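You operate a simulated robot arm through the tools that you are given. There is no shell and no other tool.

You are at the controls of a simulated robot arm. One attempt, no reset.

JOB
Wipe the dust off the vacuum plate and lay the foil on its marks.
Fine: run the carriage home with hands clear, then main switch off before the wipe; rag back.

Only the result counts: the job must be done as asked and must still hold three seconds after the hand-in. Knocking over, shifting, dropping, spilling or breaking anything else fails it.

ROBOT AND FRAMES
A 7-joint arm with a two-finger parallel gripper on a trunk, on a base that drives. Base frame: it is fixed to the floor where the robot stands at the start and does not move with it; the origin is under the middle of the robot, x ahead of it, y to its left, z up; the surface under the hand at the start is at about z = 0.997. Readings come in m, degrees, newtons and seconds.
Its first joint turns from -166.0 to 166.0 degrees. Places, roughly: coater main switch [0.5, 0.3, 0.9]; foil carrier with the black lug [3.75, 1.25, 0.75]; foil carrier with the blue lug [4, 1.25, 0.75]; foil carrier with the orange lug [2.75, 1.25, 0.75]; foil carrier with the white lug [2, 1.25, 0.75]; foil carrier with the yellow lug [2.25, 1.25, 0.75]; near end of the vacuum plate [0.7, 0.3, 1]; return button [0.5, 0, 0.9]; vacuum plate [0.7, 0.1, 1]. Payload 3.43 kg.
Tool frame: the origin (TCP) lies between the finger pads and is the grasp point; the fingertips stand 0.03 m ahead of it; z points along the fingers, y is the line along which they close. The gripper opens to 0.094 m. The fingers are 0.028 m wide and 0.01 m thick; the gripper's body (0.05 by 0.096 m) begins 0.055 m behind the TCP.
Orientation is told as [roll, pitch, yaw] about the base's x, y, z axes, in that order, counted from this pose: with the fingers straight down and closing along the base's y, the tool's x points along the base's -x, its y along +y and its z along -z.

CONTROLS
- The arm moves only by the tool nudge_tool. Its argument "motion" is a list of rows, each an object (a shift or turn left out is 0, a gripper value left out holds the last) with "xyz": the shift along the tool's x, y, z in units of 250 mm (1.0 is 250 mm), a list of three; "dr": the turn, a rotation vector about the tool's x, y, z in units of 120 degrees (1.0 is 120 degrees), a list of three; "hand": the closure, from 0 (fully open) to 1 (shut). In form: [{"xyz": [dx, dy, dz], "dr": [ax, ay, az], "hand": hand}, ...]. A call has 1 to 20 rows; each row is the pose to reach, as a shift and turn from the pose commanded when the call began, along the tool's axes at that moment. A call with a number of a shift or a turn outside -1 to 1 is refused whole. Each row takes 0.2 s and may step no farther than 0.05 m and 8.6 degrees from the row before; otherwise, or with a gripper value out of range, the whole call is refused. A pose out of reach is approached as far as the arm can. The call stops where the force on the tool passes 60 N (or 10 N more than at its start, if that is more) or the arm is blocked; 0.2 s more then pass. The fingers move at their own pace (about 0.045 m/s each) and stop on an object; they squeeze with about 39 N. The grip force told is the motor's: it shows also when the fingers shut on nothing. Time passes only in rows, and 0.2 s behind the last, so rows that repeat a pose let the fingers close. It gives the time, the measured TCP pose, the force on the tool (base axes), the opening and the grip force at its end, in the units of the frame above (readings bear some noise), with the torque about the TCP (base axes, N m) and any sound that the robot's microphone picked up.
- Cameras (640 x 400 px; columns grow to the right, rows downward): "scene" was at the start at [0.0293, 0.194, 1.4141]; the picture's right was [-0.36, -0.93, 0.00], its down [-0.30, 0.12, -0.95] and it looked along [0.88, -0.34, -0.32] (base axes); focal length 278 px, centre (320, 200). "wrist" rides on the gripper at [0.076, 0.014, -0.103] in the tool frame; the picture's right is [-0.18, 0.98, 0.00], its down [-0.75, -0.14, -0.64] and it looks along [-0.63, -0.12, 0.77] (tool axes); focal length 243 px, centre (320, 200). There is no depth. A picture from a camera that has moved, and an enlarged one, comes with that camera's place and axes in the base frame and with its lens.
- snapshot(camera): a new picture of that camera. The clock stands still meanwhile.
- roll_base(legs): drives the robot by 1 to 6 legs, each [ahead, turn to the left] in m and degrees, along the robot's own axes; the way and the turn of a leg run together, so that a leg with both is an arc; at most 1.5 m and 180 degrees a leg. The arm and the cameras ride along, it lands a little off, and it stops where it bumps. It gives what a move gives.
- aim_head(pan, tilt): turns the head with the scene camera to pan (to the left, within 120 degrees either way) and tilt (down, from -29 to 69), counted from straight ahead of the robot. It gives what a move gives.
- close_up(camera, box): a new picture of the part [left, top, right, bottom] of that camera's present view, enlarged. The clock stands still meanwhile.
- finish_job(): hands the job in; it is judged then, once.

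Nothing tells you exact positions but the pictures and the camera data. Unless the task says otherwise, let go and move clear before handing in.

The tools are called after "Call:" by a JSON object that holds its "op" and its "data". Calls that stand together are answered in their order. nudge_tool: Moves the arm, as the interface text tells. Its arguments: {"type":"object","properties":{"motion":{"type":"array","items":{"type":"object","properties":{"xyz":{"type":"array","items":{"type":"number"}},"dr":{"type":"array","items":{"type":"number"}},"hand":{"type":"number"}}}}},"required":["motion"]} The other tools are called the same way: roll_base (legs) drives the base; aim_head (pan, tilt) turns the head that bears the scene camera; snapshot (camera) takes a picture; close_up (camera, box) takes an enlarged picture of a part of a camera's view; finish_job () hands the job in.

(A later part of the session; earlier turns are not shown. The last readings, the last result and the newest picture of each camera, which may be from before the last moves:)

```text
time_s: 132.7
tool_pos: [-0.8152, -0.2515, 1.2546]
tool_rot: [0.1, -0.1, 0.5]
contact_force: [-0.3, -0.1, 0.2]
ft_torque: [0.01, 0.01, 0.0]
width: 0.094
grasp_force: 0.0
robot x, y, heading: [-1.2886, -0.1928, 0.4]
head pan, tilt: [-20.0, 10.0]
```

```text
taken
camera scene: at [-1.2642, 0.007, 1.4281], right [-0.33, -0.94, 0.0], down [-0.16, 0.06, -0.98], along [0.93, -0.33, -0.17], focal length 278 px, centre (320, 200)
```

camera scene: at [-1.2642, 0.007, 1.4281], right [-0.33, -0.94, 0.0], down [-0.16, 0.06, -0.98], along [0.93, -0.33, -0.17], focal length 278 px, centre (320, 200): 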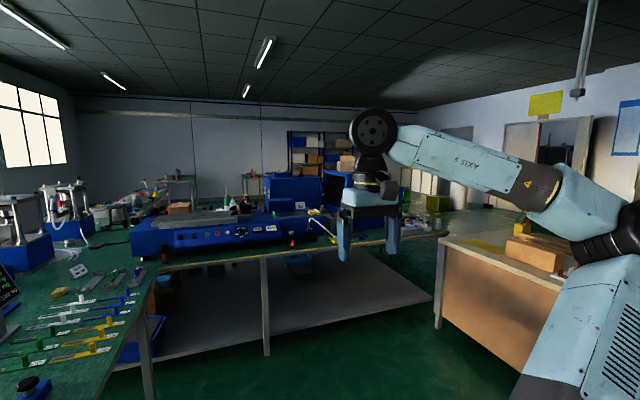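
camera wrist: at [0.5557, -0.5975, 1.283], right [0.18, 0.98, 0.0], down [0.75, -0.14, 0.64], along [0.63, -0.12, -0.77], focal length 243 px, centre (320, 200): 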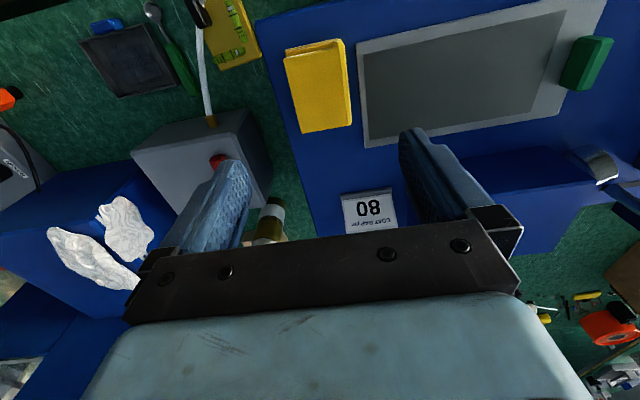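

The way around the left bench looks open: gap at x≈-2.9, then a wide aisle along the windows. I take it in stages.

Call:
{"op": "roll_base", "data": {"legs": [[-1.5, -0.5], [-0.1, 0], [0, 90]]}}

Call:
{"op": "aim_head", "data": {"pan": 0, "tilt": 20}}

Call:
{"op": "snapshot", "data": {"camera": "scene"}}

Call:
{"op": "aim_head", "data": {"pan": -60, "tilt": 15}}

Call:
{"op": "snapshot", "data": {"camera": "scene"}}

```text
time_s: 145.6
tool_pos: [-2.8347, 0.2697, 1.2554]
tool_rot: [-0.7, -0.2, 88.2]
contact_force: [-0.8, -0.2, -0.3]
ft_torque: [0.02, 0.01, -0.01]
width: 0.094
grasp_force: 0.1
robot x, y, heading: [-2.812, -0.2082, 87.0]
head pan, tilt: [-20.0, 10.0]
stopped in leg 3: the robot was blocked; the commanded pose is now the measured one
```

```text
time_s: 146.4
tool_pos: [-2.8333, 0.2699, 1.2542]
tool_rot: [-0.6, -0.1, 88.2]
contact_force: [-0.5, -0.2, 0.4]
ft_torque: [0.0, 0.02, 0.05]
width: 0.0936
grasp_force: 0.0
robot x, y, heading: [-2.813, -0.2061, 87.1]
head pan, tilt: [0.0, 20.0]
```

```text
taken
camera scene: at [-3.0444, -0.1617, 1.4119], right [1.0, -0.05, 0.0], down [-0.02, -0.34, -0.94], along [0.05, 0.94, -0.34], focal length 278 px, centre (320, 200)
```

scene: 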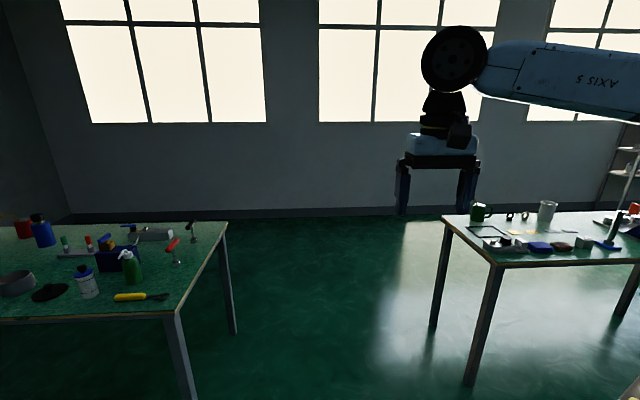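

```text
time_s: 147.7
tool_pos: [-2.8329, 0.2702, 1.2538]
tool_rot: [-0.5, -0.2, 88.1]
contact_force: [-0.2, -0.2, 0.5]
ft_torque: [0.01, -0.01, -0.02]
width: 0.0939
grasp_force: 0.0
robot x, y, heading: [-2.8136, -0.2052, 86.6]
head pan, tilt: [-60.0, 15.0]
```

```text
taken
camera scene: at [-2.9662, -0.2123, 1.42], right [0.45, -0.89, 0.0], down [-0.23, -0.12, -0.97], along [0.86, 0.44, -0.26], focal length 278 px, centre (320, 200)
```

scene: 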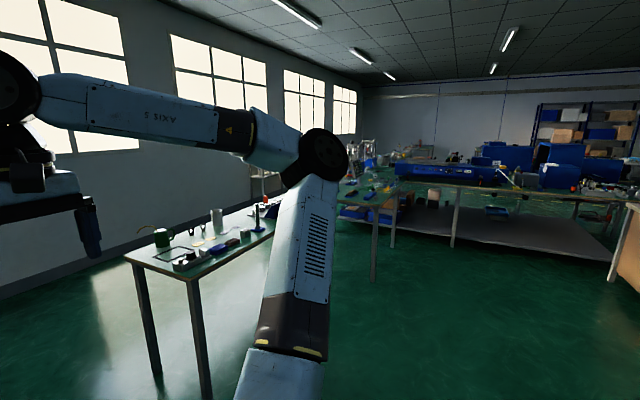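

There's a clear gap between the two tables. I correct the heading and drive through toward the window aisle.

Call:
{"op": "roll_base", "data": {"legs": [[0, 5], [1.2, 0]]}}

```text
time_s: 154.4
tool_pos: [-2.9397, 1.4555, 1.2546]
tool_rot: [-0.5, -0.2, 94.4]
contact_force: [0.3, 0.5, -0.5]
ft_torque: [0.0, 0.05, -0.06]
width: 0.0941
grasp_force: 0.0
robot x, y, heading: [-2.8687, 0.986, 93.3]
head pan, tilt: [-60.0, 15.0]
```

Call:
{"op": "roll_base", "data": {"legs": [[1.15, -3]]}}

Call:
{"op": "aim_head", "data": {"pan": -90, "tilt": 15}}

Call:
{"op": "snapshot", "data": {"camera": "scene"}}

Call:
{"op": "close_up", "data": {"camera": "scene", "box": [200, 130, 480, 290]}}

```text
time_s: 160.3
tool_pos: [-2.9492, 2.6158, 1.2554]
tool_rot: [-0.5, -0.2, 91.5]
contact_force: [-0.1, -0.4, 0.1]
ft_torque: [0.0, -0.02, 0.04]
width: 0.0939
grasp_force: 0.1
robot x, y, heading: [-2.898, 2.136, 90.4]
head pan, tilt: [-60.0, 15.0]
```

```text
time_s: 161.3
tool_pos: [-2.9484, 2.6146, 1.2557]
tool_rot: [-0.5, -0.2, 91.5]
contact_force: [-0.4, 0.0, -0.4]
ft_torque: [-0.02, 0.0, 0.02]
width: 0.0943
grasp_force: 0.1
robot x, y, heading: [-2.9044, 2.1395, 90.4]
head pan, tilt: [-90.0, 15.0]
```

```text
taken
camera scene: at [-3.0414, 2.0793, 1.42], right [0.0, -1.0, 0.0], down [-0.26, 0.0, -0.97], along [0.97, 0.0, -0.26], focal length 278 px, centre (320, 200)
```

scene: 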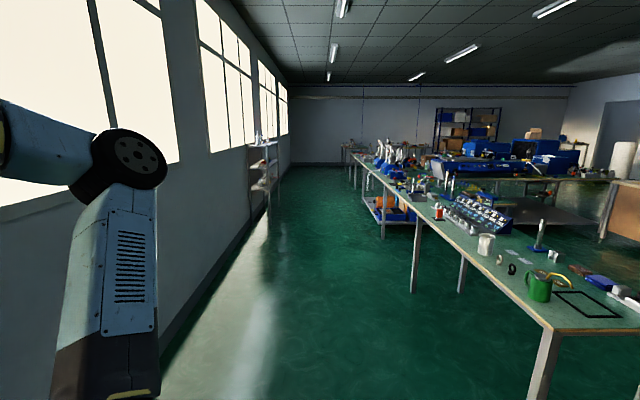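

```text
2.29 times, centred on (340, 210) of scene
camera zoom: at [-3.0414, 2.0793, 1.42], right [0.0, -1.0, 0.0], down [-0.26, 0.0, -0.97], along [0.97, 0.0, -0.26], focal length 636 px, centre (274, 177)
```

zoom: 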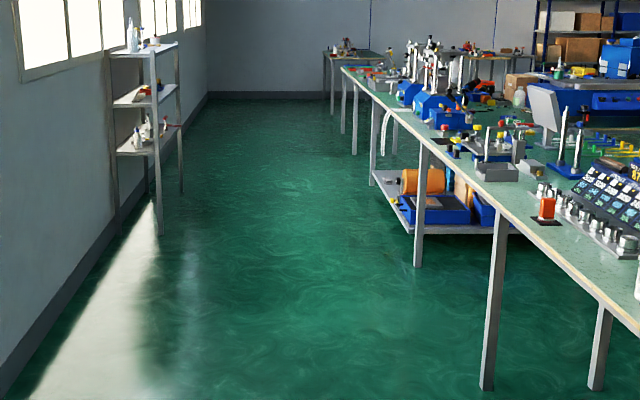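

The aisle by the windows is wide and free to the far end. I turn right and drive along it at y≈2.

Call:
{"op": "roll_base", "data": {"legs": [[0, -92], [1.5, 0]]}}

```text
time_s: 166.1
tool_pos: [-2.4227, 2.1993, 1.2563]
tool_rot: [-0.5, -0.1, 3.5]
contact_force: [0.4, 1.2, -0.1]
ft_torque: [-0.07, 0.01, 0.02]
width: 0.0939
grasp_force: 0.1
robot x, y, heading: [-2.9021, 2.237, 2.2]
head pan, tilt: [-90.0, 15.0]
stopped in leg 1: the robot was blocked; the commanded pose is now the measured one
```

Call:
{"op": "roll_base", "data": {"legs": [[0.3, -6], [1.2, 0]]}}

Call:
{"op": "aim_head", "data": {"pan": -20, "tilt": 15}}

Call:
{"op": "snapshot", "data": {"camera": "scene"}}

```text
time_s: 174.0
tool_pos: [-0.9272, 2.0575, 1.2552]
tool_rot: [-0.7, -0.1, -2.7]
contact_force: [0.5, -0.4, -0.4]
ft_torque: [0.02, -0.01, -0.01]
width: 0.0943
grasp_force: 0.1
robot x, y, heading: [-1.3968, 2.1437, -4.3]
head pan, tilt: [-90.0, 15.0]
```

```text
time_s: 175.4
tool_pos: [-0.9277, 2.0583, 1.2561]
tool_rot: [-0.5, -0.1, -2.7]
contact_force: [-0.1, 0.7, 0.4]
ft_torque: [0.02, 0.0, 0.02]
width: 0.0942
grasp_force: 0.1
robot x, y, heading: [-1.4004, 2.1442, -3.9]
head pan, tilt: [-20.0, 15.0]
```

```text
taken
camera scene: at [-1.3532, 2.3417, 1.42], right [-0.41, -0.91, 0.0], down [-0.24, 0.11, -0.97], along [0.88, -0.39, -0.26], focal length 278 px, centre (320, 200)
```

scene: 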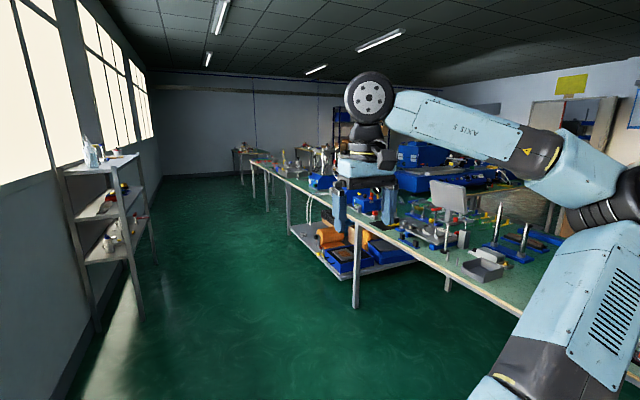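

The way ahead is free. Driving on along the aisle.

Call:
{"op": "roll_base", "data": {"legs": [[1.5, 1.5]]}}

Call:
{"op": "roll_base", "data": {"legs": [[1.3, 2]]}}

Call:
{"op": "aim_head", "data": {"pan": -50, "tilt": 25}}

Call:
{"op": "snapshot", "data": {"camera": "scene"}}

Call:
{"op": "aim_head", "data": {"pan": -15, "tilt": 20}}

Call:
{"op": "snapshot", "data": {"camera": "scene"}}

```text
time_s: 182.9
tool_pos: [0.5694, 1.9999, 1.2567]
tool_rot: [-0.6, -0.2, -0.4]
contact_force: [-0.1, 0.0, -0.2]
ft_torque: [0.0, -0.01, -0.01]
width: 0.0941
grasp_force: 0.1
robot x, y, heading: [0.096, 2.0622, -2.0]
head pan, tilt: [-20.0, 15.0]
```

```text
time_s: 189.5
tool_pos: [1.8661, 1.9826, 1.2572]
tool_rot: [-0.6, -0.1, 0.7]
contact_force: [-0.5, 0.4, -0.7]
ft_torque: [0.0, 0.0, -0.03]
width: 0.0939
grasp_force: 0.1
robot x, y, heading: [1.3899, 2.0384, -0.6]
head pan, tilt: [-20.0, 15.0]
```

```text
time_s: 190.4
tool_pos: [1.8641, 1.9831, 1.2575]
tool_rot: [-0.7, -0.1, 0.7]
contact_force: [0.4, 0.7, -0.3]
ft_torque: [0.0, 0.01, 0.03]
width: 0.0939
grasp_force: 0.1
robot x, y, heading: [1.3903, 2.0381, -0.7]
head pan, tilt: [-50.0, 25.0]
```

```text
taken
camera scene: at [1.3936, 2.2012, 1.4038], right [-0.77, -0.63, 0.0], down [-0.27, 0.33, -0.91], along [0.57, -0.7, -0.42], focal length 278 px, centre (320, 200)
```

scene: 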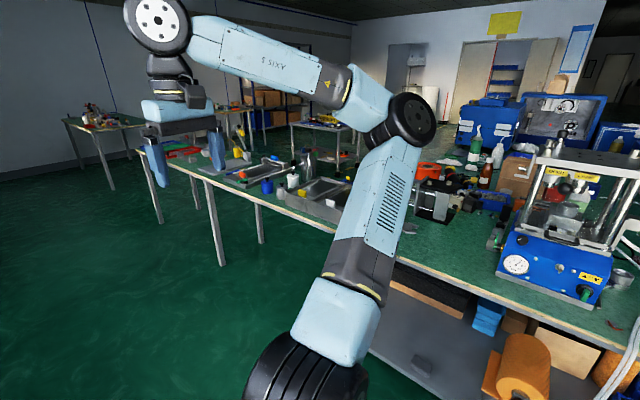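

```text
time_s: 191.4
tool_pos: [1.8651, 1.9818, 1.2571]
tool_rot: [-0.6, 0.0, 0.8]
contact_force: [-0.5, -0.1, -0.4]
ft_torque: [0.01, 0.0, -0.01]
width: 0.0938
grasp_force: 0.0
robot x, y, heading: [1.3912, 2.0362, -0.5]
head pan, tilt: [-15.0, 20.0]
```

```text
taken
camera scene: at [1.4248, 2.2472, 1.4118], right [-0.27, -0.96, 0.0], down [-0.33, 0.09, -0.94], along [0.9, -0.25, -0.34], focal length 278 px, centre (320, 200)
```

scene: 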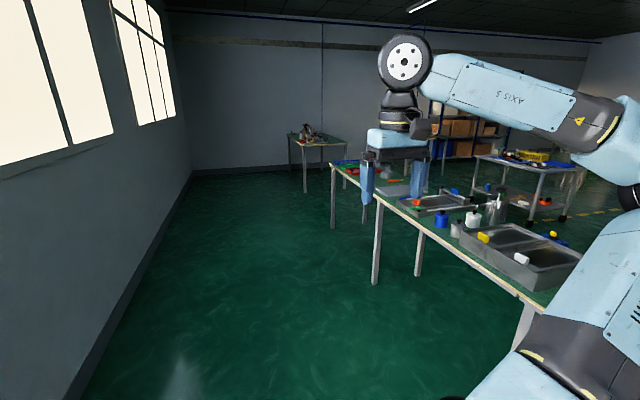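

I can see trays with white, yellow and orange lugs ahead. I drive up beside them and turn to face the bench.

Call:
{"op": "roll_base", "data": {"legs": [[0.85, 0], [0, -45], [0, -44]]}}

Call:
{"op": "aim_head", "data": {"pan": 0, "tilt": 35}}

Call:
{"op": "snapshot", "data": {"camera": "scene"}}

Call:
{"op": "snapshot", "data": {"camera": "wrist"}}

```text
time_s: 200.5
tool_pos: [2.2303, 1.538, 1.2585]
tool_rot: [-0.7, 0.0, -85.5]
contact_force: [0.4, -0.5, 0.3]
ft_torque: [0.01, 0.03, -0.01]
width: 0.0938
grasp_force: 0.1
robot x, y, heading: [2.3459, 2.0243, -89.0]
head pan, tilt: [-15.0, 20.0]
stopped in leg 3: the robot was blocked; the commanded pose is now the measured one
```

```text
time_s: 201.2
tool_pos: [2.2307, 1.5379, 1.2596]
tool_rot: [-0.7, -0.1, -85.5]
contact_force: [0.0, -0.2, -0.8]
ft_torque: [0.03, 0.03, -0.01]
width: 0.0937
grasp_force: 0.0
robot x, y, heading: [2.3505, 2.0246, -89.0]
head pan, tilt: [0.0, 35.0]
```

```text
taken
camera scene: at [2.5843, 1.9974, 1.388], right [-1.0, -0.02, 0.0], down [-0.01, 0.57, -0.82], along [0.01, -0.82, -0.57], focal length 278 px, centre (320, 200)
```

scene: 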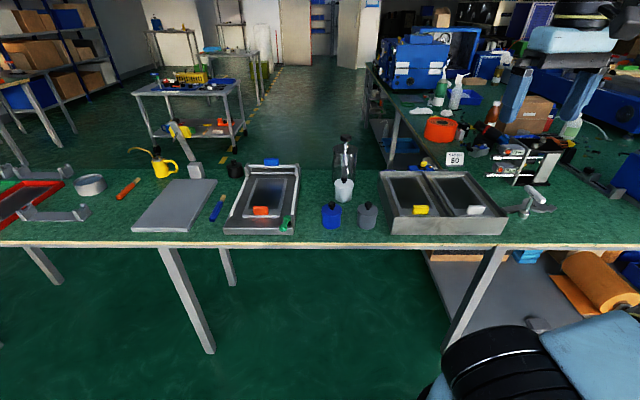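

```text
taken
camera wrist: at [2.2399, 1.615, 1.3595], right [0.99, -0.11, -0.01], down [-0.07, -0.76, 0.65], along [-0.08, -0.64, -0.76], focal length 243 px, centre (320, 200)
```

wrist: 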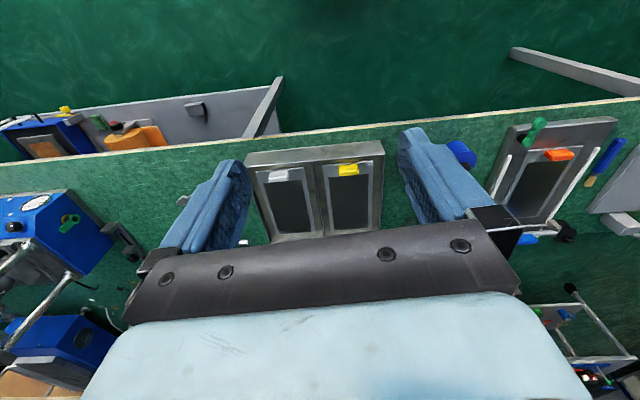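

I see the white and yellow carriers in a two-bay box, the orange in another tray, and a small sign behind. Zooming in.

Call:
{"op": "close_up", "data": {"camera": "scene", "box": [370, 130, 580, 250]}}

Call:
{"op": "close_up", "data": {"camera": "scene", "box": [200, 130, 400, 250]}}

Call:
{"op": "close_up", "data": {"camera": "scene", "box": [0, 110, 240, 260]}}

Call:
{"op": "close_up", "data": {"camera": "wrist", "box": [220, 110, 420, 250]}}

Call:
{"op": "close_up", "data": {"camera": "wrist", "box": [440, 90, 640, 260]}}

```text
3.05 times, centred on (475, 190) of scene
camera zoom: at [2.5843, 1.9974, 1.388], right [-1.0, -0.02, 0.0], down [-0.01, 0.57, -0.82], along [0.01, -0.82, -0.57], focal length 848 px, centre (-152, 230)
```

zoom: 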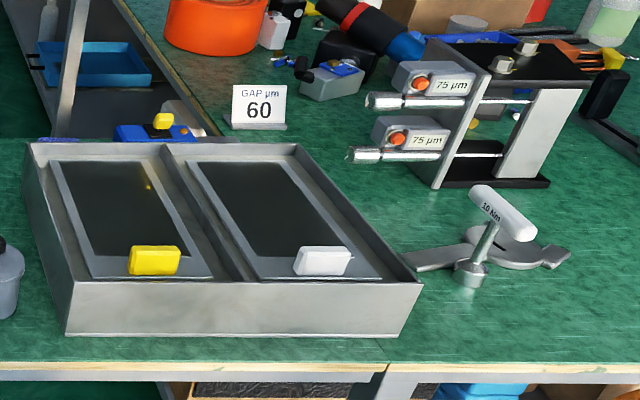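

```text
3.20 times, centred on (300, 190) of scene
camera zoom: at [2.5843, 1.9974, 1.388], right [-1.0, -0.02, 0.0], down [-0.01, 0.57, -0.82], along [0.01, -0.82, -0.57], focal length 890 px, centre (384, 232)
```

zoom: 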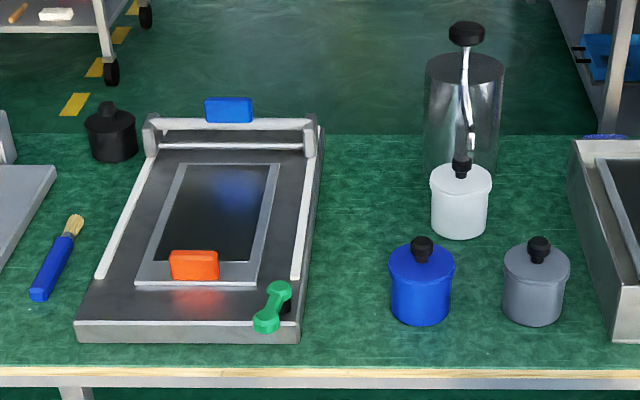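

```text
2.67 times, centred on (120, 185) of scene
camera zoom: at [2.5843, 1.9974, 1.388], right [-1.0, -0.02, 0.0], down [-0.01, 0.57, -0.82], along [0.01, -0.82, -0.57], focal length 742 px, centre (853, 240)
```

zoom: 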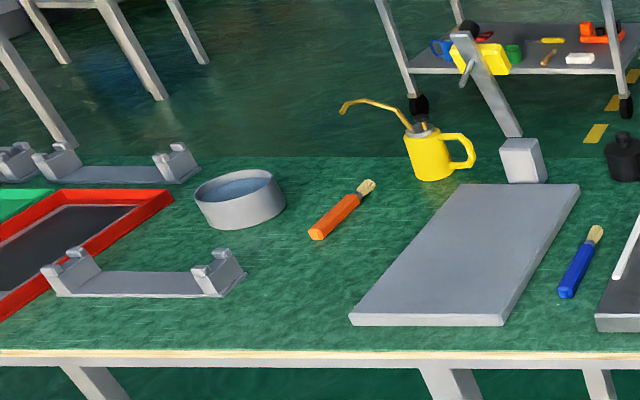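

```text
2.86 times, centred on (320, 180) of wrist
camera zoom: at [2.2399, 1.615, 1.3595], right [0.99, -0.11, -0.01], down [-0.07, -0.76, 0.65], along [-0.08, -0.64, -0.76], focal length 693 px, centre (320, 257)
```

zoom: 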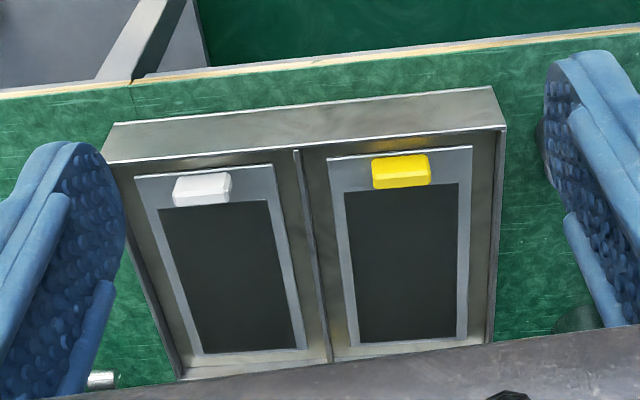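

```text
2.35 times, centred on (540, 175) of wrist
camera zoom: at [2.2399, 1.615, 1.3595], right [0.99, -0.11, -0.01], down [-0.07, -0.76, 0.65], along [-0.08, -0.64, -0.76], focal length 571 px, centre (-198, 259)
```

zoom: 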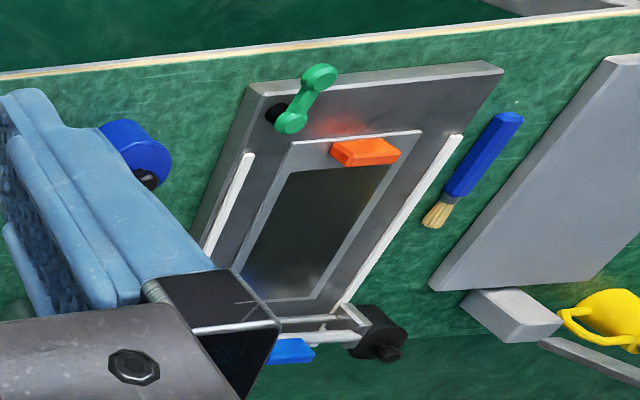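

All carriers so far look alike (dark sheet in a plate with a lug). I look at the black and blue ones in the far trays too.

Call:
{"op": "aim_head", "data": {"pan": 50, "tilt": 20}}

Call:
{"op": "snapshot", "data": {"camera": "scene"}}

Call:
{"op": "close_up", "data": {"camera": "scene", "box": [260, 150, 480, 290]}}

```text
time_s: 202.4
tool_pos: [2.2312, 1.5376, 1.2581]
tool_rot: [-0.7, -0.1, -85.5]
contact_force: [-0.1, 0.6, -0.7]
ft_torque: [-0.01, 0.04, 0.01]
width: 0.0941
grasp_force: 0.1
robot x, y, heading: [2.3514, 2.0243, -88.9]
head pan, tilt: [50.0, 20.0]
```

```text
taken
camera scene: at [2.6552, 2.0268, 1.4118], right [-0.63, -0.78, 0.0], down [-0.27, 0.22, -0.94], along [0.73, -0.59, -0.34], focal length 278 px, centre (320, 200)
```

scene: 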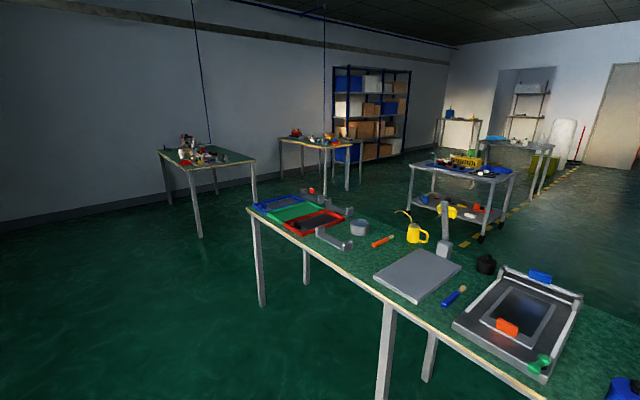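

```text
2.86 times, centred on (370, 220) of scene
camera zoom: at [2.6552, 2.0268, 1.4118], right [-0.63, -0.78, 0.0], down [-0.27, 0.22, -0.94], along [0.73, -0.59, -0.34], focal length 795 px, centre (177, 143)
```

zoom: 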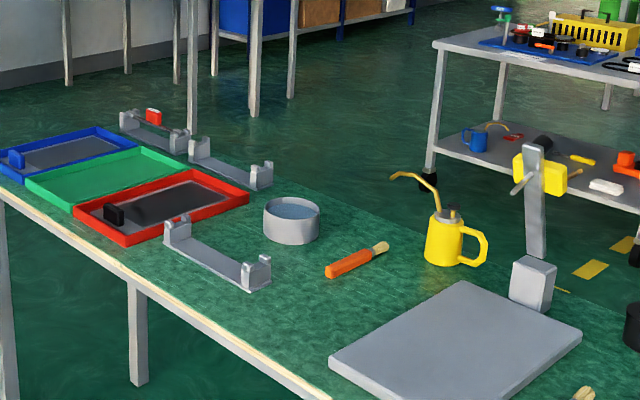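

The blue tray's foil looks lighter than the black one in the red tray; the green tray is empty. I drive closer to inspect these.

Call:
{"op": "roll_base", "data": {"legs": [[-0.1, 0], [0, 45], [0, 44], [1.2, 0]]}}

Call:
{"op": "aim_head", "data": {"pan": -60, "tilt": 35}}

Call:
{"op": "snapshot", "data": {"camera": "scene"}}

```text
time_s: 208.3
tool_pos: [2.8382, 2.0084, 1.2587]
tool_rot: [-0.7, -0.2, 4.4]
contact_force: [-0.5, -1.5, -0.1]
ft_torque: [0.0, -0.03, 0.01]
width: 0.094
grasp_force: 0.1
robot x, y, heading: [2.355, 2.0266, 2.9]
head pan, tilt: [50.0, 20.0]
stopped in leg 3: the robot was blocked; the commanded pose is now the measured one
```

```text
time_s: 210.2
tool_pos: [2.838, 2.0076, 1.2596]
tool_rot: [-0.8, -0.1, 4.5]
contact_force: [-0.3, 0.2, -0.5]
ft_torque: [0.0, -0.01, 0.01]
width: 0.0942
grasp_force: 0.0
robot x, y, heading: [2.3534, 2.0251, 2.8]
head pan, tilt: [-60.0, 35.0]
```

```text
taken
camera scene: at [2.3313, 2.1831, 1.388], right [-0.84, -0.54, 0.0], down [-0.31, 0.48, -0.82], along [0.45, -0.69, -0.57], focal length 278 px, centre (320, 200)
```

scene: 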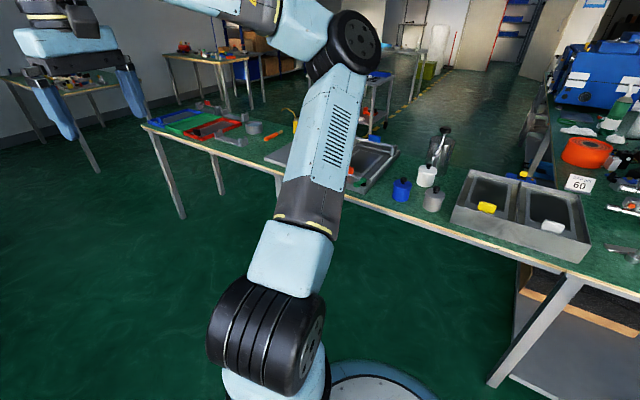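

Call:
{"op": "roll_base", "data": {"legs": [[1.2, -4]]}}

Call:
{"op": "aim_head", "data": {"pan": -35, "tilt": 35}}

Call:
{"op": "snapshot", "data": {"camera": "scene"}}

Call:
{"op": "aim_head", "data": {"pan": -100, "tilt": 30}}

Call:
{"op": "snapshot", "data": {"camera": "scene"}}

```text
time_s: 216.4
tool_pos: [4.0458, 1.9981, 1.2601]
tool_rot: [-0.8, -0.1, 0.6]
contact_force: [-0.2, 0.0, -0.2]
ft_torque: [-0.01, 0.03, 0.01]
width: 0.0943
grasp_force: 0.1
robot x, y, heading: [3.5605, 2.0467, -1.0]
head pan, tilt: [-60.0, 35.0]
```

```text
time_s: 217.3
tool_pos: [4.0452, 1.9997, 1.2598]
tool_rot: [-0.8, -0.1, 0.6]
contact_force: [0.3, 0.3, 0.1]
ft_torque: [0.02, 0.01, 0.02]
width: 0.0941
grasp_force: 0.0
robot x, y, heading: [3.5624, 2.048, -1.0]
head pan, tilt: [-35.0, 35.0]
```

```text
taken
camera scene: at [3.5794, 2.2319, 1.388], right [-0.59, -0.81, 0.0], down [-0.46, 0.34, -0.82], along [0.66, -0.48, -0.57], focal length 278 px, centre (320, 200)
```

scene: 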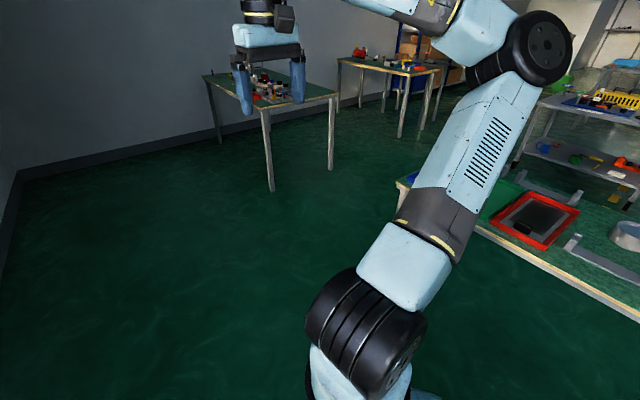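

```text
time_s: 218.6
tool_pos: [4.0454, 1.9985, 1.2601]
tool_rot: [-0.8, 0.0, 0.5]
contact_force: [-0.4, 0.7, 0.3]
ft_torque: [-0.01, 0.01, -0.01]
width: 0.0942
grasp_force: 0.1
robot x, y, heading: [3.5607, 2.0472, -0.6]
head pan, tilt: [-100.0, 30.0]
```

```text
taken
camera scene: at [3.491, 2.1947, 1.3958], right [-0.98, 0.19, 0.0], down [0.09, 0.49, -0.87], along [-0.16, -0.85, -0.5], focal length 278 px, centre (320, 200)
```

scene: 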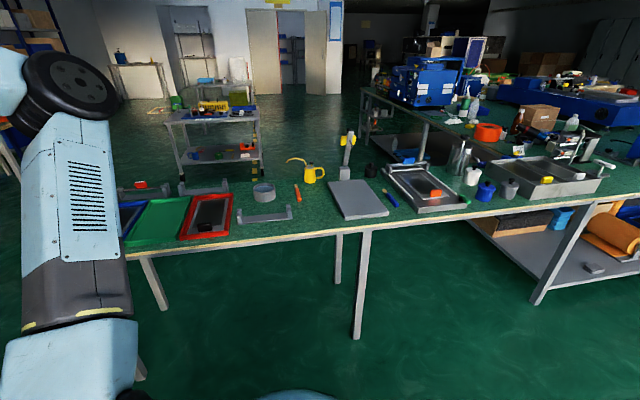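

I drive a little further and turn to face the coloured trays so that nothing hides them.

Call:
{"op": "roll_base", "data": {"legs": [[0.2, 0], [0, -40], [0, -42]]}}

Call:
{"op": "aim_head", "data": {"pan": 0, "tilt": 40}}

Call:
{"op": "snapshot", "data": {"camera": "scene"}}

Call:
{"op": "snapshot", "data": {"camera": "wrist"}}

```text
time_s: 224.7
tool_pos: [3.7714, 1.5518, 1.2604]
tool_rot: [-0.9, 0.0, -82.8]
contact_force: [0.8, 0.5, 0.0]
ft_torque: [0.0, 0.05, 0.01]
width: 0.094
grasp_force: 0.1
robot x, y, heading: [3.8578, 2.0459, -86.6]
head pan, tilt: [-100.0, 30.0]
stopped in leg 3: the robot was blocked; the commanded pose is now the measured one
```

```text
time_s: 226.4
tool_pos: [3.7696, 1.5524, 1.2603]
tool_rot: [-0.9, -0.2, -82.8]
contact_force: [0.0, 0.6, -0.3]
ft_torque: [0.02, 0.02, -0.01]
width: 0.094
grasp_force: 0.0
robot x, y, heading: [3.8562, 2.0504, -86.2]
head pan, tilt: [0.0, 40.0]
```

```text
taken
camera scene: at [4.0934, 2.0362, 1.3804], right [-1.0, -0.06, 0.0], down [-0.04, 0.64, -0.77], along [0.05, -0.76, -0.64], focal length 278 px, centre (320, 200)
```

scene: 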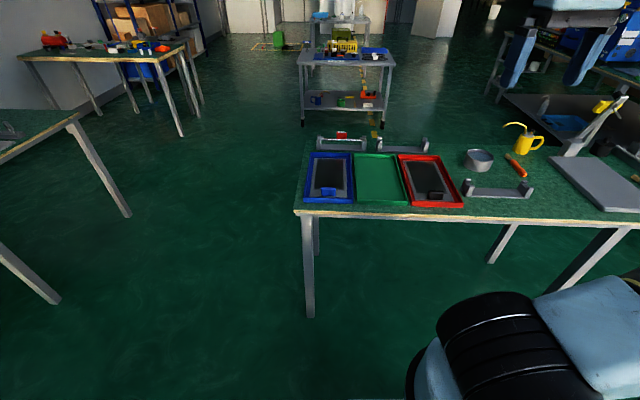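

```text
taken
camera wrist: at [3.7757, 1.6296, 1.3615], right [1.0, -0.06, -0.01], down [-0.04, -0.76, 0.65], along [-0.05, -0.64, -0.76], focal length 243 px, centre (320, 200)
```

wrist: 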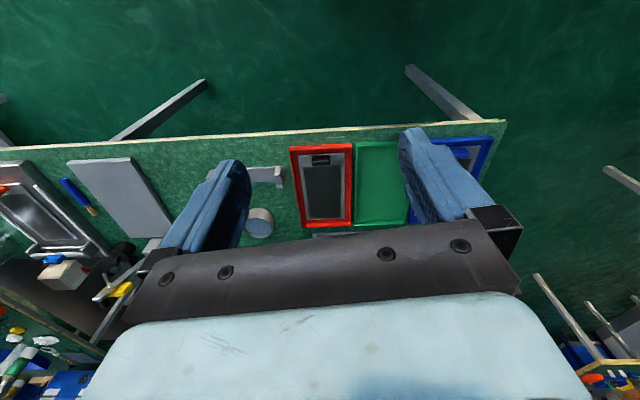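

Call:
{"op": "close_up", "data": {"camera": "scene", "box": [290, 120, 480, 230]}}

Call:
{"op": "close_up", "data": {"camera": "wrist", "box": [260, 120, 510, 250]}}

```text
3.37 times, centred on (385, 175) of scene
camera zoom: at [4.0934, 2.0362, 1.3804], right [-1.0, -0.06, 0.0], down [-0.04, 0.64, -0.77], along [0.05, -0.76, -0.64], focal length 937 px, centre (101, 284)
```

zoom: 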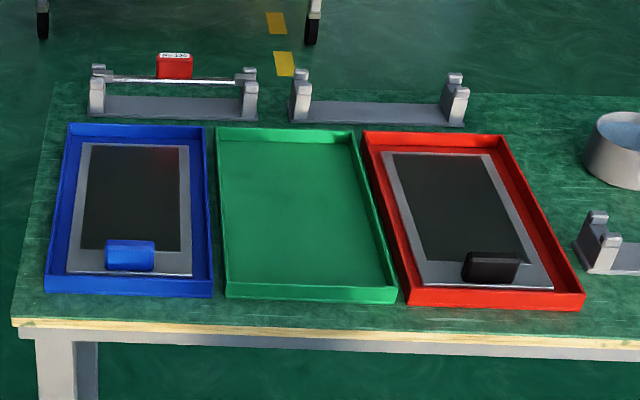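

```text
2.56 times, centred on (385, 185) of wrist
camera zoom: at [3.7757, 1.6296, 1.3615], right [1.0, -0.06, -0.01], down [-0.04, -0.76, 0.65], along [-0.05, -0.64, -0.76], focal length 621 px, centre (154, 238)
```

zoom: 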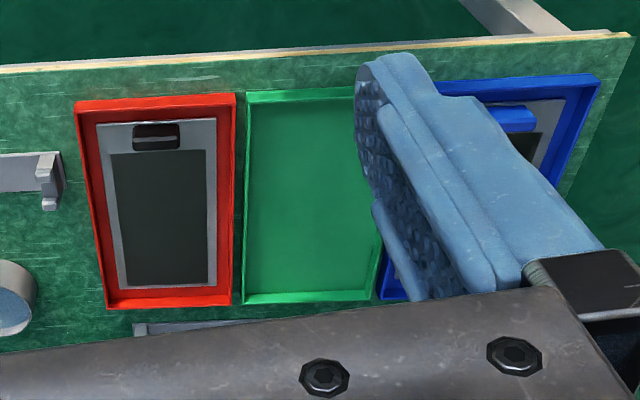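

All carriers are alike, and the green tray stands empty — the foil meant for this coater is the green-lugged carrier already lying beside its plate (its size matches the marks too). I drive back the way I came.

Call:
{"op": "roll_base", "data": {"legs": [[0, 43]]}}

Call:
{"op": "roll_base", "data": {"legs": [[0, 41]]}}

```text
time_s: 229.1
tool_pos: [4.1331, 1.6304, 1.2597]
tool_rot: [-0.8, -0.1, -39.4]
contact_force: [0.2, 0.4, 0.3]
ft_torque: [-0.02, -0.01, -0.03]
width: 0.0939
grasp_force: 0.1
robot x, y, heading: [3.8255, 2.015, -43.0]
head pan, tilt: [0.0, 40.0]
```

```text
time_s: 231.7
tool_pos: [4.3156, 1.9358, 1.2607]
tool_rot: [-0.9, -0.1, 2.6]
contact_force: [-0.9, 0.4, 0.8]
ft_torque: [0.0, -0.01, -0.02]
width: 0.0937
grasp_force: 0.1
robot x, y, heading: [3.8254, 1.9661, -1.6]
head pan, tilt: [0.0, 40.0]
```

Call:
{"op": "roll_base", "data": {"legs": [[-1.5, 0], [-1.5, 0]]}}

Call:
{"op": "roll_base", "data": {"legs": [[-1.5, 0], [-1.5, 0]]}}

```text
time_s: 246.4
tool_pos: [1.3009, 1.9683, 1.2608]
tool_rot: [-0.9, -0.1, 5.8]
contact_force: [0.6, -0.1, -1.0]
ft_torque: [0.02, 0.02, 0.02]
width: 0.0939
grasp_force: 0.2
robot x, y, heading: [0.8116, 1.9777, 1.4]
head pan, tilt: [0.0, 40.0]
```

```text
time_s: 261.1
tool_pos: [-1.7034, 1.9374, 1.2621]
tool_rot: [-0.9, -0.1, 2.2]
contact_force: [0.1, 0.1, -0.2]
ft_torque: [-0.01, -0.01, 0.02]
width: 0.0941
grasp_force: 0.1
robot x, y, heading: [-2.1895, 1.9731, -2.1]
head pan, tilt: [0.0, 40.0]
```

Call:
{"op": "roll_base", "data": {"legs": [[-0.7, 0], [0, 46]]}}

Call:
{"op": "roll_base", "data": {"legs": [[0, 44]]}}

```text
time_s: 267.4
tool_pos: [-2.5483, 2.324, 1.2633]
tool_rot: [-0.9, -0.2, 48.1]
contact_force: [0.7, -0.1, 0.2]
ft_torque: [0.02, -0.02, 0.01]
width: 0.0941
grasp_force: 0.1
robot x, y, heading: [-2.8799, 1.9633, 44.0]
head pan, tilt: [0.0, 40.0]
```

```text
time_s: 270.1
tool_pos: [-2.8913, 2.4561, 1.2617]
tool_rot: [-1.0, -0.1, 92.0]
contact_force: [-0.3, -0.2, 0.3]
ft_torque: [0.05, -0.02, 0.0]
width: 0.0941
grasp_force: 0.1
robot x, y, heading: [-2.8316, 1.9635, 87.2]
head pan, tilt: [0.0, 40.0]
```

Call:
{"op": "roll_base", "data": {"legs": [[-1.1, 1], [-1.1, 0]]}}

Call:
{"op": "roll_base", "data": {"legs": [[0, -44]]}}

Call:
{"op": "roll_base", "data": {"legs": [[0, -43]]}}

```text
time_s: 281.3
tool_pos: [-2.985, 0.2254, 1.2628]
tool_rot: [-0.9, -0.1, 92.6]
contact_force: [0.6, -0.9, 0.0]
ft_torque: [0.0, 0.01, -0.01]
width: 0.0939
grasp_force: 0.0
robot x, y, heading: [-2.9196, -0.2663, 87.7]
head pan, tilt: [0.0, 40.0]
```

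```text
time_s: 283.9
tool_pos: [-2.6314, 0.1372, 1.2644]
tool_rot: [-0.8, -0.2, 49.5]
contact_force: [-0.1, 0.1, -0.4]
ft_torque: [0.03, 0.01, 0.0]
width: 0.0939
grasp_force: 0.0
robot x, y, heading: [-2.9506, -0.2369, 44.8]
head pan, tilt: [0.0, 40.0]
```

```text
time_s: 286.5
tool_pos: [-2.4642, -0.1817, 1.2638]
tool_rot: [-0.9, -0.1, 6.3]
contact_force: [-0.3, 0.1, 0.9]
ft_torque: [0.04, -0.01, -0.02]
width: 0.0943
grasp_force: 0.0
robot x, y, heading: [-2.9508, -0.1833, 2.2]
head pan, tilt: [0.0, 40.0]
```

Call:
{"op": "roll_base", "data": {"legs": [[0.5, -3.5], [1.1, 0], [1.1, 0]]}}

Call:
{"op": "aim_head", "data": {"pan": 0, "tilt": 35}}

Call:
{"op": "snapshot", "data": {"camera": "scene"}}

```text
time_s: 300.2
tool_pos: [0.2523, -0.2557, 1.2647]
tool_rot: [-0.9, -0.1, 3.9]
contact_force: [-0.1, 0.8, -0.3]
ft_torque: [-0.01, 0.0, -0.02]
width: 0.0941
grasp_force: 0.1
robot x, y, heading: [-0.2326, -0.2336, -0.3]
head pan, tilt: [0.0, 40.0]
```

```text
time_s: 300.9
tool_pos: [0.2524, -0.2558, 1.2646]
tool_rot: [-0.9, -0.1, 3.8]
contact_force: [0.0, -0.2, 0.3]
ft_torque: [-0.01, 0.0, -0.01]
width: 0.0939
grasp_force: 0.1
robot x, y, heading: [-0.2355, -0.234, -0.4]
head pan, tilt: [0.0, 35.0]
```

```text
taken
camera scene: at [-0.2044, -0.0023, 1.3879], right [0.0, -1.0, 0.0], down [-0.57, 0.0, -0.82], along [0.82, 0.0, -0.57], focal length 278 px, centre (320, 200)
```

scene: 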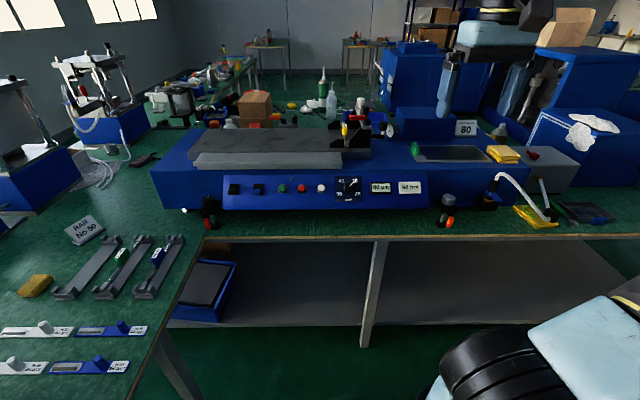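

Back at the coater, everything as left. I roll up to it and move the hand over the green lug.

Call:
{"op": "roll_base", "data": {"legs": [[0.25, 0.4]]}}

Call:
{"op": "snapshot", "data": {"camera": "wrist"}}

Call:
{"op": "close_up", "data": {"camera": "scene", "box": [400, 120, 640, 270]}}

```text
time_s: 302.7
tool_pos: [0.4969, -0.2488, 1.2651]
tool_rot: [-0.9, -0.2, 4.5]
contact_force: [-0.1, -0.2, -0.3]
ft_torque: [0.0, -0.05, 0.01]
width: 0.0937
grasp_force: 0.0
robot x, y, heading: [0.0099, -0.2344, 0.3]
head pan, tilt: [0.0, 35.0]
```

```text
taken
camera wrist: at [0.4183, -0.2397, 1.366], right [0.1, 0.99, -0.02], down [0.76, -0.07, 0.65], along [0.64, -0.08, -0.76], focal length 243 px, centre (320, 200)
```

wrist: 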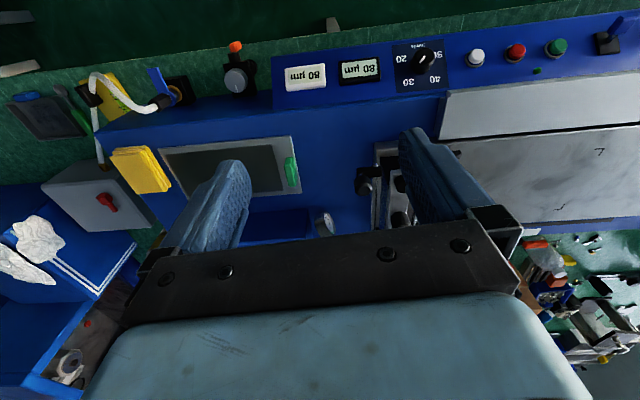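

```text
2.67 times, centred on (520, 195) of scene
camera zoom: at [0.0367, -0.002, 1.388], right [0.01, -1.0, 0.0], down [-0.57, 0.0, -0.82], along [0.82, 0.01, -0.57], focal length 742 px, centre (-213, 213)
```

zoom: 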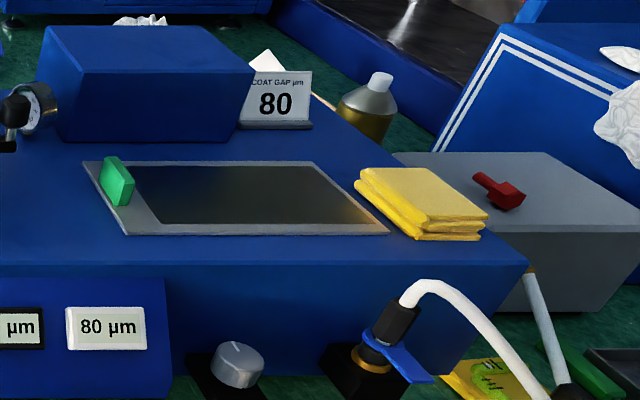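

Lug at about (0.664, -0.326). I level the tool and move above it.

Call:
{"op": "nudge_tool", "data": {"motion": [{"xyz": [-0.107, -0.06, 0.09], "dr": [-0.0075, 0, 0.0375]}, {"xyz": [-0.214, -0.12, 0.18], "dr": [-0.0075, 0, 0.0375]}, {"xyz": [-0.321, -0.18, 0.27], "dr": [-0.0075, 0, 0.0375]}, {"xyz": [-0.428, -0.24, 0.36], "dr": [-0.0075, 0, 0.0375]}, {"xyz": [-0.535, -0.3, 0.45], "dr": [-0.0075, 0, 0.0375]}, {"xyz": [-0.642, -0.36, 0.54], "dr": [-0.0075, 0, 0.0375], "hand": 0.3}, {"xyz": [-0.642, -0.36, 0.54], "dr": [-0.0075, 0, 0.0375]}]}}

Call:
{"op": "snapshot", "data": {"camera": "wrist"}}

Call:
{"op": "close_up", "data": {"camera": "wrist", "box": [200, 40, 440, 190]}}

Call:
{"op": "close_up", "data": {"camera": "scene", "box": [400, 120, 580, 230]}}

```text
time_s: 304.3
tool_pos: [0.6683, -0.3278, 1.1326]
tool_rot: [0.0, -0.2, 0.1]
contact_force: [-0.2, -0.2, -0.3]
ft_torque: [-0.03, -0.01, 0.0]
width: 0.0658
grasp_force: 0.1
robot x, y, heading: [0.0073, -0.2374, 0.6]
head pan, tilt: [0.0, 35.0]
```

```text
taken
camera wrist: at [0.5898, -0.3138, 1.2336], right [0.18, 0.98, 0.0], down [0.75, -0.14, 0.64], along [0.63, -0.12, -0.76], focal length 243 px, centre (320, 200)
```

wrist: 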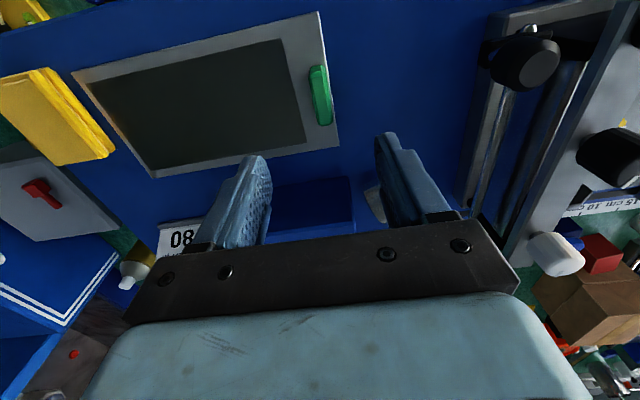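

```text
2.67 times, centred on (320, 115) of wrist
camera zoom: at [0.5898, -0.3138, 1.2336], right [0.18, 0.98, 0.0], down [0.75, -0.14, 0.64], along [0.63, -0.12, -0.76], focal length 647 px, centre (320, 427)
```

zoom: 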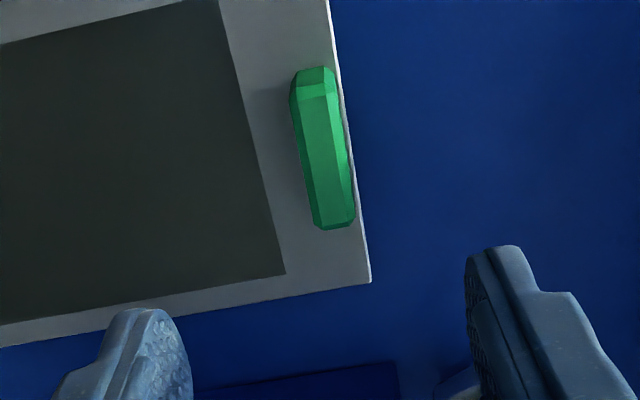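

```text
3.56 times, centred on (490, 175) of scene
camera zoom: at [0.037, -0.0021, 1.388], right [0.01, -1.0, 0.0], down [-0.57, 0.0, -0.82], along [0.82, 0.01, -0.57], focal length 989 px, centre (-284, 289)
```

zoom: 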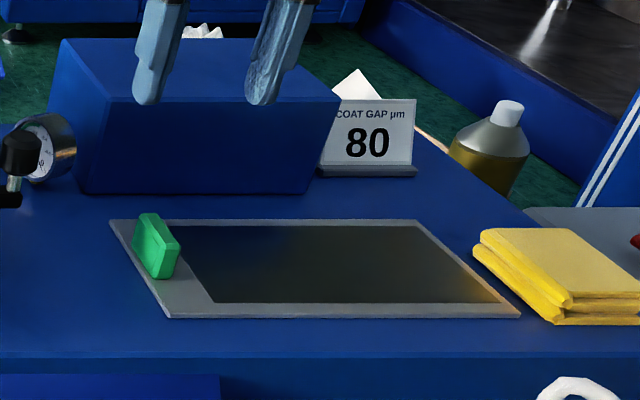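

Lug is nearly centred; I shift 8 mm back and descend around it.

Call:
{"op": "nudge_tool", "data": {"motion": [{"xyz": [0.032, 0.004, 0.15]}, {"xyz": [0.032, 0.004, 0.3]}, {"xyz": [0.032, 0.004, 0.42]}, {"xyz": [0.032, 0.004, 0.48]}, {"xyz": [0.032, 0.004, 0.48]}]}}

Call:
{"op": "snapshot", "data": {"camera": "wrist"}}

Call:
{"op": "close_up", "data": {"camera": "scene", "box": [400, 120, 580, 230]}}

```text
time_s: 305.5
tool_pos: [0.6562, -0.3269, 1.0137]
tool_rot: [0.0, -0.1, 0.0]
contact_force: [0.2, -0.4, 0.4]
ft_torque: [0.01, -0.03, -0.01]
width: 0.0658
grasp_force: 0.1
robot x, y, heading: [0.0082, -0.2345, 0.7]
head pan, tilt: [0.0, 35.0]
```

```text
taken
camera wrist: at [0.579, -0.3134, 1.1153], right [0.18, 0.98, 0.0], down [0.75, -0.14, 0.64], along [0.63, -0.12, -0.77], focal length 243 px, centre (320, 200)
```

wrist: 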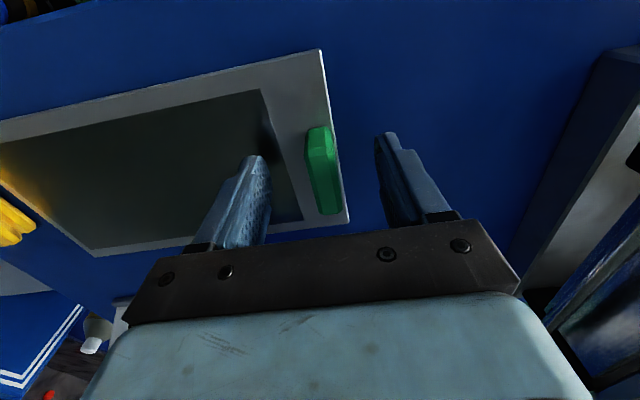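

```text
3.56 times, centred on (490, 175) of scene
camera zoom: at [0.0369, -0.0021, 1.388], right [0.01, -1.0, 0.0], down [-0.57, 0.0, -0.82], along [0.82, 0.01, -0.57], focal length 989 px, centre (-284, 289)
```

zoom: 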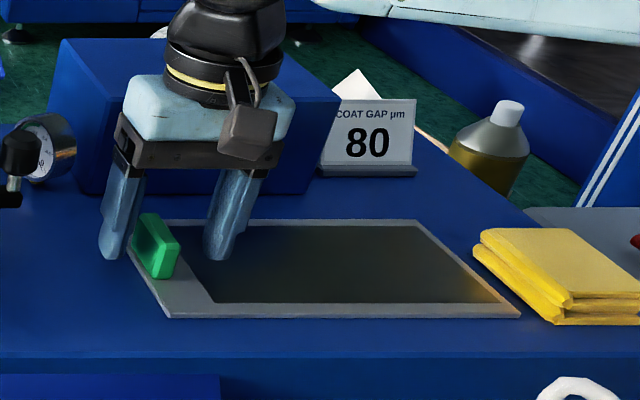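

Lug centred between the fingers. Lowering a last 7 mm and closing gently.

Call:
{"op": "nudge_tool", "data": {"motion": [{"xyz": [0, 0, 0.014]}, {"xyz": [0, 0, 0.028]}, {"xyz": [0, 0, 0.028], "hand": 1}, {"xyz": [0, 0, 0.028], "hand": 1}, {"xyz": [0, 0, 0.028], "hand": 1}, {"xyz": [0, 0, 0.028], "hand": 1}, {"xyz": [0, 0, 0.028], "hand": 1}]}}

Call:
{"op": "snapshot", "data": {"camera": "wrist"}}

Call:
{"op": "close_up", "data": {"camera": "scene", "box": [400, 120, 580, 230]}}

```text
time_s: 307.1
tool_pos: [0.6562, -0.3258, 1.0076]
tool_rot: [0.0, -0.2, 0.0]
contact_force: [5.3, -1.6, 26.1]
ft_torque: [-0.04, 0.14, 0.43]
width: 0.0158
grasp_force: 38.4
robot x, y, heading: [0.0091, -0.2372, 0.6]
head pan, tilt: [0.0, 35.0]
```

```text
taken
camera wrist: at [0.579, -0.3131, 1.1086], right [0.18, 0.98, 0.0], down [0.75, -0.14, 0.65], along [0.64, -0.12, -0.76], focal length 243 px, centre (320, 200)
```

wrist: 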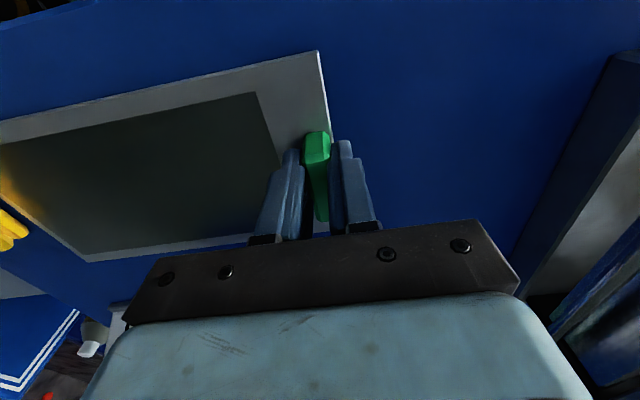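

```text
3.56 times, centred on (490, 175) of scene
camera zoom: at [0.0362, -0.0021, 1.388], right [0.01, -1.0, 0.0], down [-0.57, 0.0, -0.82], along [0.82, 0.01, -0.57], focal length 989 px, centre (-284, 289)
```

zoom: 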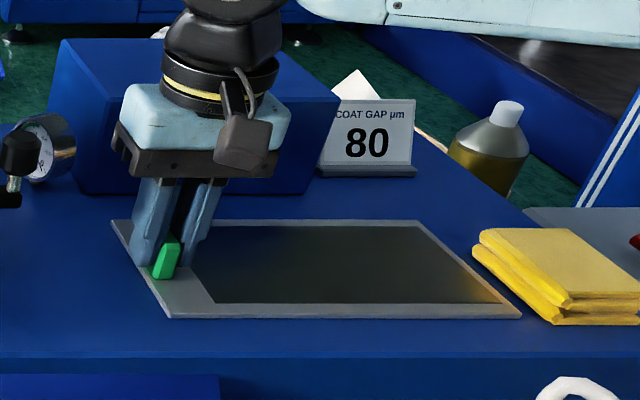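

Gripped (16 mm) with the fingertips just on the carrier plate. I lift a little and check how it hangs.

Call:
{"op": "nudge_tool", "data": {"motion": [{"xyz": [0, 0, -0.03]}, {"xyz": [0, 0, -0.08]}, {"xyz": [0, 0, -0.14]}, {"xyz": [0, 0, -0.2]}, {"xyz": [0, 0, -0.2]}]}}

Call:
{"op": "snapshot", "data": {"camera": "wrist"}}

Call:
{"op": "close_up", "data": {"camera": "scene", "box": [400, 120, 580, 230]}}

```text
time_s: 308.3
tool_pos: [0.6556, -0.3294, 1.055]
tool_rot: [0.0, -0.1, 0.1]
contact_force: [-0.1, -0.7, -2.8]
ft_torque: [0.21, -0.01, 0.02]
width: 0.0159
grasp_force: 39.1
robot x, y, heading: [0.0073, -0.2356, 0.4]
head pan, tilt: [0.0, 35.0]
```

```text
taken
camera wrist: at [0.5791, -0.3146, 1.1567], right [0.18, 0.98, 0.0], down [0.75, -0.14, 0.64], along [0.63, -0.12, -0.77], focal length 243 px, centre (320, 200)
```

wrist: 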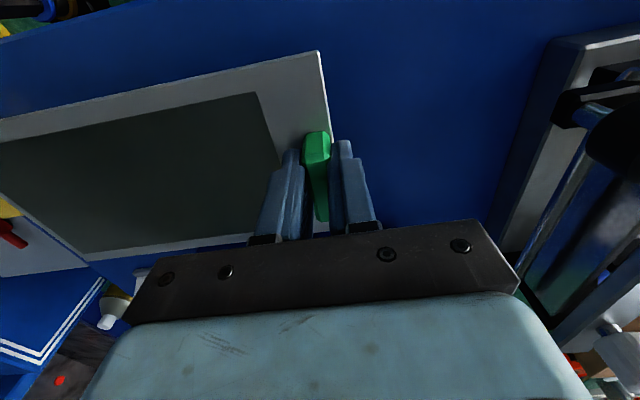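

```text
3.56 times, centred on (490, 175) of scene
camera zoom: at [0.0371, -0.0021, 1.388], right [0.01, -1.0, 0.0], down [-0.57, 0.0, -0.82], along [0.82, 0.01, -0.57], focal length 989 px, centre (-284, 289)
```

zoom: 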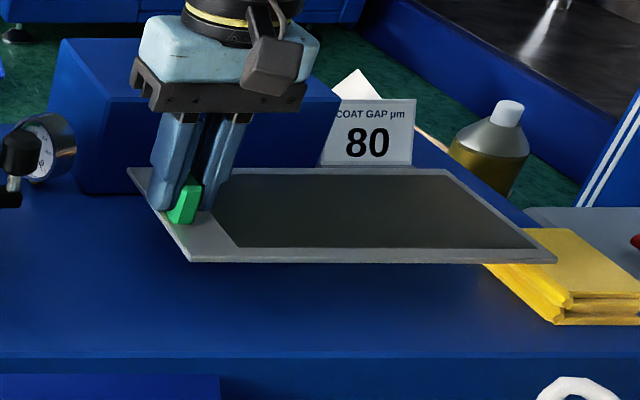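

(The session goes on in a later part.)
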